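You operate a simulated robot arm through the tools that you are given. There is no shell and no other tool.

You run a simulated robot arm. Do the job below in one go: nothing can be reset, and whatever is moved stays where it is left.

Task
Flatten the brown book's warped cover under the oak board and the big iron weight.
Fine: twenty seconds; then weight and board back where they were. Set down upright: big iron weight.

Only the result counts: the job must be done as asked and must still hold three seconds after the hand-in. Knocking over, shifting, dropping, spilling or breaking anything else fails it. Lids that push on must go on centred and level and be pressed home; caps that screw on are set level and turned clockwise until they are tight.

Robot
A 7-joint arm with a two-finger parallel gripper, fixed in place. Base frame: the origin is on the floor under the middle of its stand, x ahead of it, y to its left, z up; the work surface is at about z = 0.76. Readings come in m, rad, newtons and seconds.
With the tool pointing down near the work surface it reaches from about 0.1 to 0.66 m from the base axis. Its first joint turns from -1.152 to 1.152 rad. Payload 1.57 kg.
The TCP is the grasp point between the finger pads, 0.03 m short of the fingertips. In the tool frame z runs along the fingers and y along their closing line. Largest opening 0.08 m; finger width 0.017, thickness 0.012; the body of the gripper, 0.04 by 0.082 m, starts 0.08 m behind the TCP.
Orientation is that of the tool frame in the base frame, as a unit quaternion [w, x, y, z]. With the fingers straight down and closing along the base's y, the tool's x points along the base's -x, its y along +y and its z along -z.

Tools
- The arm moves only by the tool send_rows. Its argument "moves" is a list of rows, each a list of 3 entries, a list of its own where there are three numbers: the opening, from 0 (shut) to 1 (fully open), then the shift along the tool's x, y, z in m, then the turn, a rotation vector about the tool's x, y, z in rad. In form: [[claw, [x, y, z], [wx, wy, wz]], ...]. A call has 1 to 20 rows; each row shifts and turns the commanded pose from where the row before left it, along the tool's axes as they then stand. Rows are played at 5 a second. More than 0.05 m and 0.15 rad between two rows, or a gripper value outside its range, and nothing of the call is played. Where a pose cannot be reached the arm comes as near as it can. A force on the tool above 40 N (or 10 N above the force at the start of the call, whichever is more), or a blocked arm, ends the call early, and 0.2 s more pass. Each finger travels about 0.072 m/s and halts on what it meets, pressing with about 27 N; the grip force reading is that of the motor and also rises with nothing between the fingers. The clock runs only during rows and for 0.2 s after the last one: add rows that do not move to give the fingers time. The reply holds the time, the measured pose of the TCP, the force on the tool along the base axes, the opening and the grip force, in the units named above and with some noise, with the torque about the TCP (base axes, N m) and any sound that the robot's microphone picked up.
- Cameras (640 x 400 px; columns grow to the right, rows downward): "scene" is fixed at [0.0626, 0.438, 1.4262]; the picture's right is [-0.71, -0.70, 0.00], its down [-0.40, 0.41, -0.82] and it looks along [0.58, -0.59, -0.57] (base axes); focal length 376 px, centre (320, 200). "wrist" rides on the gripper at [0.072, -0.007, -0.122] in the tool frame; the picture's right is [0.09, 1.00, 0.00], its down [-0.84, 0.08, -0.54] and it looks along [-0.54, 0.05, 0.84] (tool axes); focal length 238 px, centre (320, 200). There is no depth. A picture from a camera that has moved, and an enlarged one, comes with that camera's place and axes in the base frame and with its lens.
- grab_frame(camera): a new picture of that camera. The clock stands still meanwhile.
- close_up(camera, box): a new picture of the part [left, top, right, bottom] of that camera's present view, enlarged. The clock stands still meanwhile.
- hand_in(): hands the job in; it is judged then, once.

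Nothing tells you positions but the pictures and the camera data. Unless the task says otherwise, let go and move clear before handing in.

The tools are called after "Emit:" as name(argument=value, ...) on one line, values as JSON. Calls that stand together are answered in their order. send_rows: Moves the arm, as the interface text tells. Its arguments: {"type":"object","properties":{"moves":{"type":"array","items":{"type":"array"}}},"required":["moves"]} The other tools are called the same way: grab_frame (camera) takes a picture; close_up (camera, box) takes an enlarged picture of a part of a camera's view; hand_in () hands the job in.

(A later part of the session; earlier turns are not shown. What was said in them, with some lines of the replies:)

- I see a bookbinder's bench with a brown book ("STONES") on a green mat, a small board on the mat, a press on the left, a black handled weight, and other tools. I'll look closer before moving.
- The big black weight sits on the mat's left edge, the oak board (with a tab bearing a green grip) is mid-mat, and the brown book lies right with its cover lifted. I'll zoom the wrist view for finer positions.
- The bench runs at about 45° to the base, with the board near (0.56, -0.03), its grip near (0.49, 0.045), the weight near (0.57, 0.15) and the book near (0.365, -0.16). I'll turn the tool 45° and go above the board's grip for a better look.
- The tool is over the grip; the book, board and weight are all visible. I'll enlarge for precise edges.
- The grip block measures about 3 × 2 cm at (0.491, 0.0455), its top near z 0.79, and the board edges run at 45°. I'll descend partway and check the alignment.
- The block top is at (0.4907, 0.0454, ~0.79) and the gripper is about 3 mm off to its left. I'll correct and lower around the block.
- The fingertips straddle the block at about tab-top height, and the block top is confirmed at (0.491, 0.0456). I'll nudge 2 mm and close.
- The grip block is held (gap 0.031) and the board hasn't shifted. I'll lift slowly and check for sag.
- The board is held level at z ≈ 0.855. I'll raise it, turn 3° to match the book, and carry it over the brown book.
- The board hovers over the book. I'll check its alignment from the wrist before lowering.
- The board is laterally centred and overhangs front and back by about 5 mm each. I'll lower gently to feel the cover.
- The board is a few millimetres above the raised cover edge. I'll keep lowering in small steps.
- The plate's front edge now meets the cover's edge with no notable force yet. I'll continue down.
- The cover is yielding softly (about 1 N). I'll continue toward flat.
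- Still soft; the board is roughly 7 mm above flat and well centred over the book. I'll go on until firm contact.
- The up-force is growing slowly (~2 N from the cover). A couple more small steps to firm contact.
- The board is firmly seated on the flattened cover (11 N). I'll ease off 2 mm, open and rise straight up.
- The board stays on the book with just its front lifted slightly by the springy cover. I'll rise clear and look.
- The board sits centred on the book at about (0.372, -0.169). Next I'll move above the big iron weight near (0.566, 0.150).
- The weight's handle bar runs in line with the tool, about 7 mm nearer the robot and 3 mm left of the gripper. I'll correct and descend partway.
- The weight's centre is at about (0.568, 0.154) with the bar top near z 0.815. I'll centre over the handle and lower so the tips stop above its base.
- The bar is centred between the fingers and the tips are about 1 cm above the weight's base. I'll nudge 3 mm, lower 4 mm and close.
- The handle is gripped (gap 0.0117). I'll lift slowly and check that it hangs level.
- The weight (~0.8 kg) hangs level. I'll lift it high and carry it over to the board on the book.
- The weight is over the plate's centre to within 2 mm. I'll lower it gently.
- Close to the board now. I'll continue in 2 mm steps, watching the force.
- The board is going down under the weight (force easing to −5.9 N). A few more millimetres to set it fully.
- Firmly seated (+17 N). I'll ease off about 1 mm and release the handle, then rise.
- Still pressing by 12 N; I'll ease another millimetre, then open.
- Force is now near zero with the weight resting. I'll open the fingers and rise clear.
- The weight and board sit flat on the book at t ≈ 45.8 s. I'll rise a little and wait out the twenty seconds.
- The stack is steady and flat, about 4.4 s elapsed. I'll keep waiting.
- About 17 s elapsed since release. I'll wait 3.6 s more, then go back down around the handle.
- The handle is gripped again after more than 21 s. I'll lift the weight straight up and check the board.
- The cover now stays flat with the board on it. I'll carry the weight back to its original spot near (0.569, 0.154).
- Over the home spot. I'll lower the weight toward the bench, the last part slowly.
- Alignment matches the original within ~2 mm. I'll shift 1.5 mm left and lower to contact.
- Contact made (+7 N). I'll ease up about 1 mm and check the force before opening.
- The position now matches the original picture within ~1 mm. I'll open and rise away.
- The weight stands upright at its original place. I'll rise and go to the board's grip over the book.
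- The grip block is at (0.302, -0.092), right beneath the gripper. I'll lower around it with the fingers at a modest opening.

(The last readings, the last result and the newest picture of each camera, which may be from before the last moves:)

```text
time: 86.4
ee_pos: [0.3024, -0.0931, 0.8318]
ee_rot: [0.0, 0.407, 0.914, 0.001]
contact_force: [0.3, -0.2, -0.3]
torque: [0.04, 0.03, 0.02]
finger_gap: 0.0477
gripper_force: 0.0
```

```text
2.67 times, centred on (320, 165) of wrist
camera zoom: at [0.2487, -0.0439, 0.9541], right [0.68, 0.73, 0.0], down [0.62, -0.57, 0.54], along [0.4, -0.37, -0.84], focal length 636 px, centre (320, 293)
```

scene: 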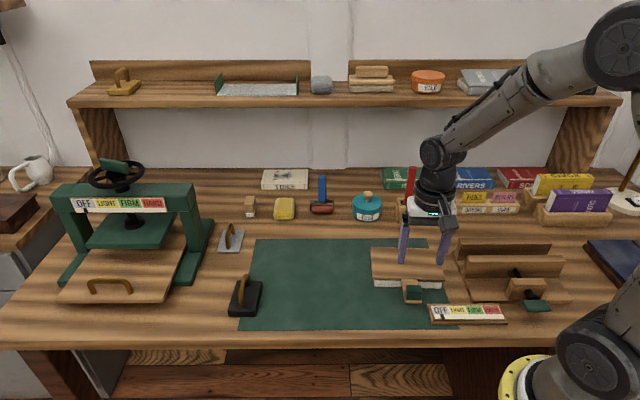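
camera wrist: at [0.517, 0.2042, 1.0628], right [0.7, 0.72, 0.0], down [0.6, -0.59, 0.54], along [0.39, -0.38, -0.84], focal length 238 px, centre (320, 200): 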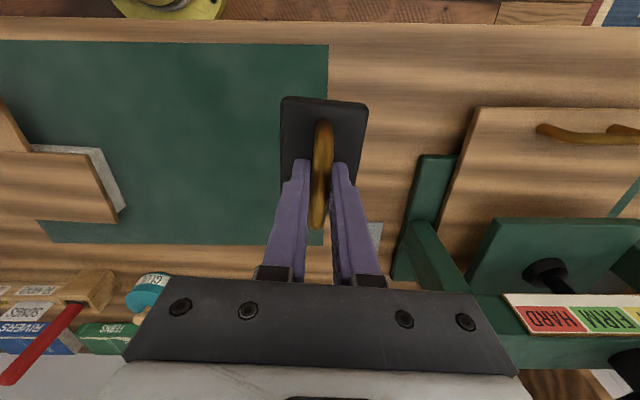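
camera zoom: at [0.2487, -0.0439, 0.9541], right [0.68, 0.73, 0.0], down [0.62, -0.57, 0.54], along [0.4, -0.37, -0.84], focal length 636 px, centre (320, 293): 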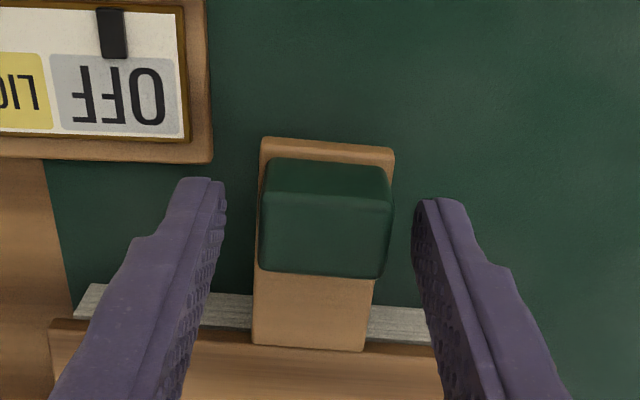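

The view matches the first grasp of the block. I'll close and lift gently.

Emit:
send_rows(moves=[[0.6, [0, 0, 0.001], [0, 0, 0]], [0.45, [0, 0, 0], [0, 0, 0]], [0.3, [0, 0, 0], [0, 0, 0]], [0, [0, 0, 0], [0, 0, 0]], [0, [0, 0, 0], [0, 0, 0]], [0, [0, 0, 0], [0, 0, 0]]])

Emit:
send_rows(moves=[[0, [0, 0, -0.003], [0, 0, 0]], [0, [0, 0, -0.005], [0, 0, 0]], [0, [0, 0, -0.008], [0, 0, 0]], [0, [0, 0, -0.012], [0, 0, 0]], [0, [0, 0, -0.015], [0, 0, 0]], [0, [0, 0, -0.015], [0, 0, 0]], [0, [0, 0, -0.015], [0, 0, 0]], [0, [0, 0, 0], [0, 0, 0]], [0, [0, 0, 0], [0, 0, 0]]])

Emit:
close_up(camera="scene", box=[350, 200, 470, 310])

Emit:
grab_frame(camera="wrist")

```text
time: 87.8
ee_pos: [0.303, -0.0926, 0.8318]
ee_rot: [0.0, 0.406, 0.914, 0.0]
contact_force: [-0.2, 0.2, 0.4]
torque: [-0.02, 0.03, 0.02]
finger_gap: 0.031
gripper_force: 26.9
```

```text
time: 89.8
ee_pos: [0.3029, -0.0896, 0.9062]
ee_rot: [0.0, 0.406, 0.914, 0.0]
contact_force: [0.2, -0.5, -0.3]
torque: [0.09, 0.04, 0.0]
finger_gap: 0.0312
gripper_force: 27.5
```

```text
3.64 times, centred on (410, 255) of scene
camera zoom: at [0.0626, 0.438, 1.4262], right [-0.71, -0.7, 0.0], down [-0.4, 0.41, -0.82], along [0.58, -0.59, -0.57], focal length 1366 px, centre (-7, 0)
```

zoom: 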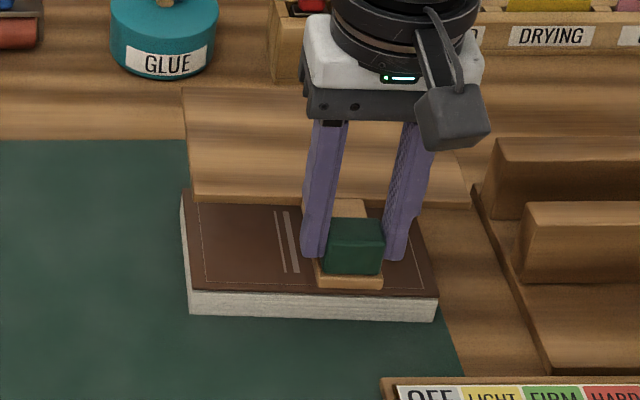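

```text
taken
camera wrist: at [0.2492, -0.0424, 1.0277], right [0.68, 0.73, 0.0], down [0.62, -0.57, 0.54], along [0.4, -0.37, -0.84], focal length 238 px, centre (320, 200)
```

wrist: 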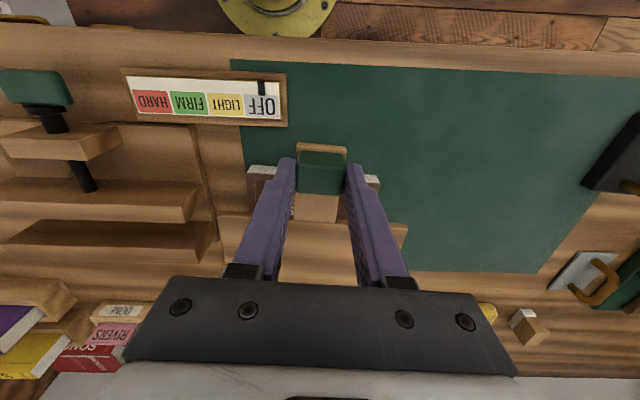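

The brown book's cover is now flat. I'll carry the board back to its original place and turn it back 3°.

Emit:
send_rows(moves=[[0, [-0.0013, 0.0124, 0], [0, 0, 0]], [0, [-0.0026, 0.025, 0], [0, 0, 0]], [0, [-0.0026, 0.025, 0], [0, 0, 0]], [0, [-0.0026, 0.025, 0], [0, 0, 0]], [0, [-0.0026, 0.025, 0], [0, 0, 0]], [0, [-0.0026, 0.025, 0], [0, 0, 0]], [0, [-0.0026, 0.025, 0], [0, 0, 0]], [0, [-0.0026, 0.025, 0], [0, 0, 0]], [0, [-0.0026, 0.025, 0], [0, 0, 0]], [0, [-0.0022, 0.0191, 0], [0, 0, 0]], [0, [0, 0, 0], [0, 0, -0.026]], [0, [0, 0, 0], [0, 0, -0.026]], [0, [0, 0, 0.02], [0, 0, 0]], [0, [0, 0, 0.02], [0, 0, 0]], [0, [0, 0, 0.012], [0, 0, 0]], [0, [0, 0, 0], [0, 0, 0]], [0, [0, 0, 0], [0, 0, 0]]])

Emit:
close_up(camera="scene", box=[220, 200, 380, 310])

Emit:
grab_frame(camera="wrist")

```text
time: 93.4
ee_pos: [0.492, 0.0444, 0.8534]
ee_rot: [0.0, 0.383, 0.924, 0.0]
contact_force: [0.1, -1.0, -0.6]
torque: [0.09, 0.07, 0.02]
finger_gap: 0.0311
gripper_force: 27.3
```

```text
3.64 times, centred on (300, 255) of scene
camera zoom: at [0.0626, 0.438, 1.4262], right [-0.71, -0.7, 0.0], down [-0.4, 0.41, -0.82], along [0.58, -0.59, -0.57], focal length 1366 px, centre (393, 0)
```

zoom: 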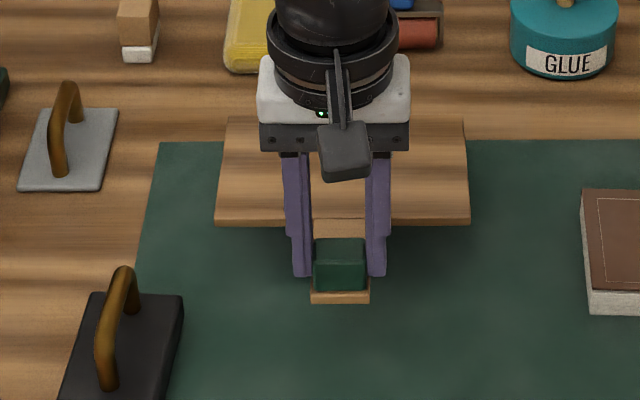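

```text
taken
camera wrist: at [0.4361, 0.091, 0.9765], right [0.64, 0.77, 0.0], down [0.65, -0.54, 0.54], along [0.42, -0.35, -0.84], focal length 238 px, centre (320, 200)
```

wrist: 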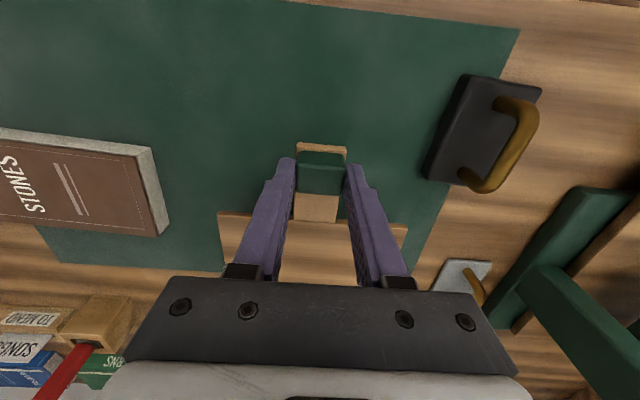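

Nearly identical to the earlier lift picture, about 2 mm too far back. I'll correct and lower the board.

Emit:
send_rows(moves=[[0, [0.0018, 0.0007, 0.005], [0, 0, 0]], [0, [0, 0, 0.012], [0, 0, 0]], [0, [0, 0, 0.012], [0, 0, 0]], [0, [0, 0, 0.008], [0, 0, 0]], [0, [0, 0, 0.005], [0, 0, 0]], [0, [0, 0, 0.002], [0, 0, 0]], [0, [0, 0, 0], [0, 0, 0]], [0, [0, 0, 0], [0, 0, 0]]])

Emit:
close_up(camera="scene", box=[240, 220, 370, 310])

```text
time: 95.2
ee_pos: [0.4898, 0.0466, 0.8083]
ee_rot: [0.0, 0.382, 0.924, 0.0]
contact_force: [-0.7, 0.4, -0.6]
torque: [0.05, 0.06, 0.01]
finger_gap: 0.0312
gripper_force: 26.4
```

```text
4.44 times, centred on (305, 265) of scene
camera zoom: at [0.0626, 0.438, 1.4262], right [-0.71, -0.7, 0.0], down [-0.4, 0.41, -0.82], along [0.58, -0.59, -0.57], focal length 1670 px, centre (387, -89)
```

zoom: 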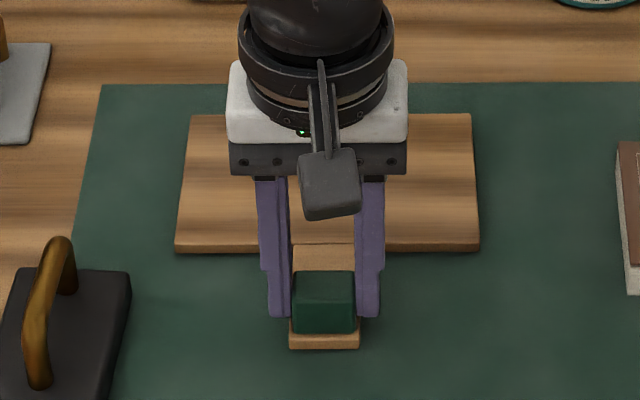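

The board is about to touch, far edge first. I'll lower in 1 mm steps while watching the force.

Emit:
send_rows(moves=[[0, [0, 0, 0.001], [0, 0, 0]], [0, [0, 0, 0.001], [0, 0, 0]], [0, [0, 0, 0], [0, 0, 0]]])

Emit:
send_rows(moves=[[0, [0, 0, 0.001], [0, 0, 0]], [0, [0, 0, 0], [0, 0, 0]]])

Emit:
close_up(camera="scene", box=[240, 220, 370, 310])

```text
time: 96.0
ee_pos: [0.4911, 0.0455, 0.807]
ee_rot: [0.0, 0.382, 0.924, 0.0]
contact_force: [-0.6, -0.3, 0.0]
torque: [0.06, 0.05, 0.01]
finger_gap: 0.0311
gripper_force: 26.9
```

```text
time: 96.6
ee_pos: [0.4911, 0.0458, 0.8066]
ee_rot: [0.001, 0.382, 0.924, 0.0]
contact_force: [0.8, 0.4, -1.5]
torque: [0.04, 0.01, -0.02]
finger_gap: 0.0312
gripper_force: 26.7
```

```text
4.44 times, centred on (305, 265) of scene
camera zoom: at [0.0626, 0.438, 1.4262], right [-0.71, -0.7, 0.0], down [-0.4, 0.41, -0.82], along [0.58, -0.59, -0.57], focal length 1670 px, centre (387, -89)
```

zoom: 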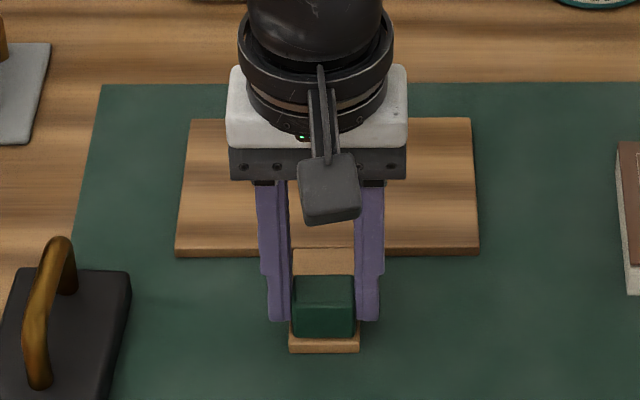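

It would land about 2–3 mm nearer than the original. I'll shift 3 mm back and set it down.

Emit:
send_rows(moves=[[0, [0, 0, -0.003], [0, 0, 0]], [0, [-0.003, 0, 0], [0, 0, 0]], [0, [0, 0, 0.002], [0, 0, 0]], [0, [0, 0, 0.001], [0, 0, 0]], [0, [0, 0, 0.001], [0, 0, 0]], [0, [0, 0, 0], [0, 0, 0]]])

Emit:
send_rows(moves=[[0, [0, 0, 0.001], [0, 0, 0]], [0, [0, 0, 0], [0, 0, 0]]])

Emit:
close_up(camera="scene", box=[240, 220, 370, 310])

```text
time: 98.0
ee_pos: [0.492, 0.045, 0.8071]
ee_rot: [0.0, 0.383, 0.924, -0.001]
contact_force: [-0.4, 0.4, -1.5]
torque: [0.04, 0.06, 0.0]
finger_gap: 0.031
gripper_force: 27.3
```

```text
time: 98.6
ee_pos: [0.4922, 0.0447, 0.8058]
ee_rot: [0.0, 0.383, 0.924, 0.001]
contact_force: [-0.2, -1.6, 0.7]
torque: [-0.19, -0.1, -0.06]
finger_gap: 0.0313
gripper_force: 27.0
```

```text
4.44 times, centred on (305, 265) of scene
camera zoom: at [0.0626, 0.438, 1.4262], right [-0.71, -0.7, 0.0], down [-0.4, 0.41, -0.82], along [0.58, -0.59, -0.57], focal length 1670 px, centre (387, -89)
```

zoom: 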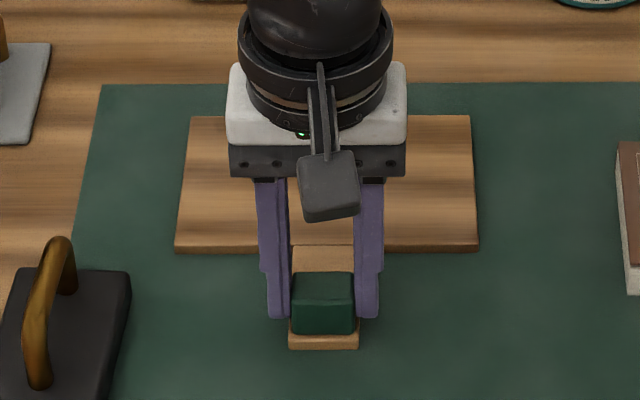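

The board's outline now matches the original picture to about a pixel and contact has begun. I'll press 1 mm more, then release.

Emit:
send_rows(moves=[[0, [0, 0, 0.0008], [0, 0, 0]], [0, [0, 0, 0], [0, 0, 0]]])

```text
time: 99.2
ee_pos: [0.4919, 0.0456, 0.8047]
ee_rot: [0.001, 0.383, 0.924, 0.001]
contact_force: [-2.1, 0.7, 10.2]
torque: [-0.1, 0.07, -0.02]
finger_gap: 0.031
gripper_force: 27.2
```

Firm contact (10 N) at the same height as the original grasp. I'll ease slightly, open, and look.

Emit:
send_rows(moves=[[0, [0, 0, -0.0007], [0, 0, 0]], [0, [0, 0, 0], [0, 0, 0]], [0.45, [0, 0, 0], [0, 0, 0]], [0.6, [0, 0, 0], [0, 0, 0]], [0.8, [0, 0, 0], [0, 0, 0]], [0.8, [0, 0, 0], [0, 0, 0]]])

Emit:
close_up(camera="scene", box=[240, 220, 370, 310])

```text
time: 100.6
ee_pos: [0.4915, 0.0459, 0.8048]
ee_rot: [0.0, 0.383, 0.924, -0.001]
contact_force: [0.0, 0.7, 0.3]
torque: [0.01, -0.02, 0.02]
finger_gap: 0.0641
gripper_force: 0.1
```

```text
4.44 times, centred on (305, 265) of scene
camera zoom: at [0.0626, 0.438, 1.4262], right [-0.71, -0.7, 0.0], down [-0.4, 0.41, -0.82], along [0.58, -0.59, -0.57], focal length 1670 px, centre (387, -89)
```

zoom: 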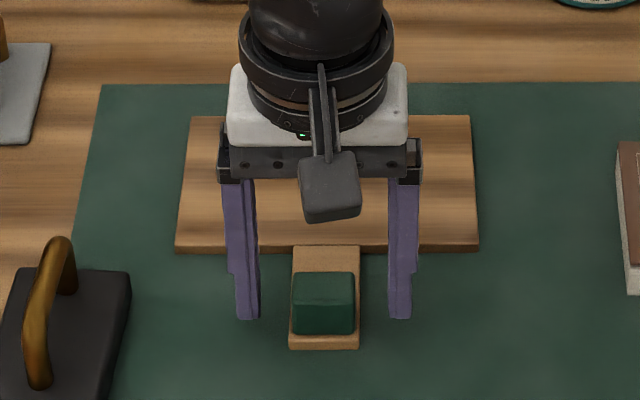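

The board is released at its original place. I'll rise clear and check everything.

Emit:
send_rows(moves=[[0.8, [0, 0, -0.01], [0, 0, 0]], [0.8, [0, 0, -0.02], [0, 0, 0]], [0.8, [0, 0, -0.03], [0, 0, 0]], [0.8, [0, 0, -0.03], [0, 0, 0]], [0.8, [0, 0, -0.03], [0, 0, 0]], [0.8, [0, 0, -0.03], [0, 0, 0]], [0.8, [0, 0, -0.03], [0, 0, 0]], [0.8, [0, 0, -0.03], [0, 0, 0]], [0.8, [0, 0, 0], [0, 0, 0]], [0.8, [0, 0, 0], [0, 0, 0]]])

Emit:
grab_frame(camera="scene")

Emit:
close_up(camera="scene", box=[200, 220, 460, 340])

Emit:
close_up(camera="scene", box=[350, 230, 460, 300])

Emit:
grab_frame(camera="wrist")

```text
time: 102.8
ee_pos: [0.4925, 0.0465, 1.014]
ee_rot: [0.0, 0.383, 0.924, -0.001]
contact_force: [-1.2, -0.2, 0.0]
torque: [0.01, -0.01, -0.03]
finger_gap: 0.0642
gripper_force: 0.0
```

```text
taken
```

scene: 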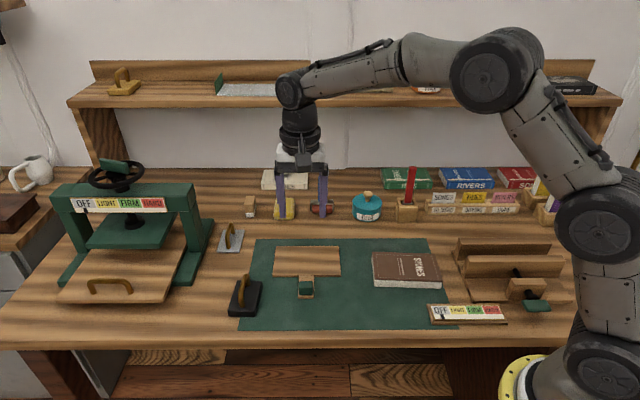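

```text
2.46 times, centred on (330, 280) of scene
camera zoom: at [0.0626, 0.438, 1.4262], right [-0.71, -0.7, 0.0], down [-0.4, 0.41, -0.82], along [0.58, -0.59, -0.57], focal length 925 px, centre (295, 3)
```

zoom: 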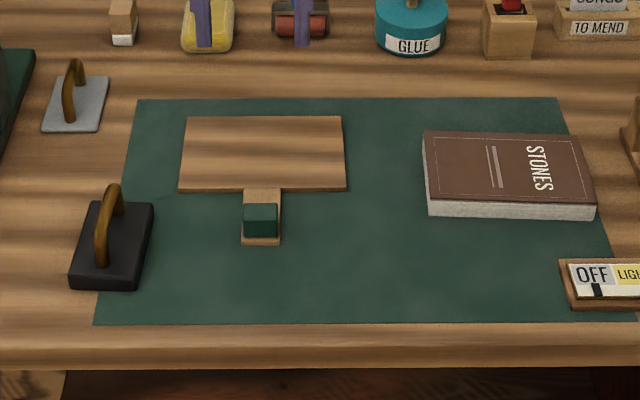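

```text
5.71 times, centred on (405, 265) of scene
camera zoom: at [0.0626, 0.438, 1.4262], right [-0.71, -0.7, 0.0], down [-0.4, 0.41, -0.82], along [0.58, -0.59, -0.57], focal length 2146 px, centre (-166, -171)
```

zoom: 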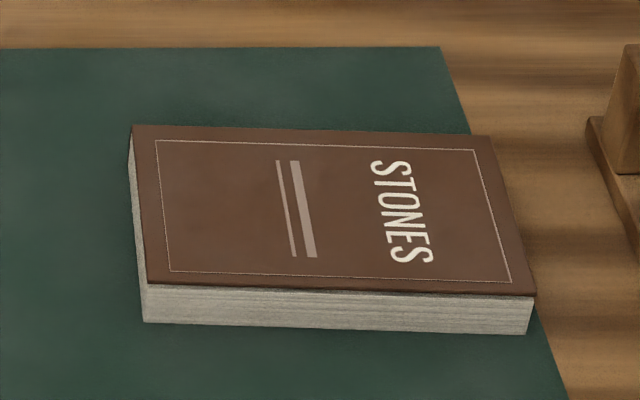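

```text
taken
camera wrist: at [0.4361, 0.093, 1.1356], right [0.64, 0.77, 0.0], down [0.65, -0.54, 0.54], along [0.42, -0.35, -0.84], focal length 238 px, centre (320, 200)
```

wrist: 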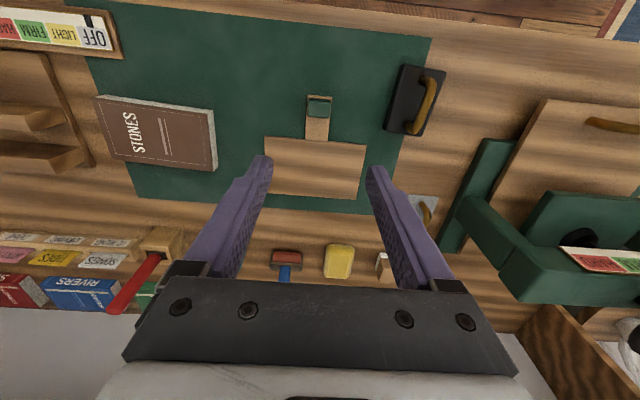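

The book's cover lies flat, and the board and the big weight are back within about 2 mm of where they started. The weight is upright, the book hasn't moved, nothing else was disturbed, and the arm is clear, so I'm handing in.

Emit:
hand_in()

```text
The job is handed in.
```

I pressed the brown book's cover flat under the oak board and the big iron weight. The weight rested on it, hands off, for about 21 seconds. I've handed the job in; no verdict came back.

- **Cover:** it lay flat when I lifted the board off, and still did in the last pictures, about 13 seconds later.
- **Board and weight:** both are back within about 2 mm of where they started. The weight stands upright.
- **Everything else:** the book did not move, and I saw nothing else disturbed on the bench. The gripper is open and well above the bench.
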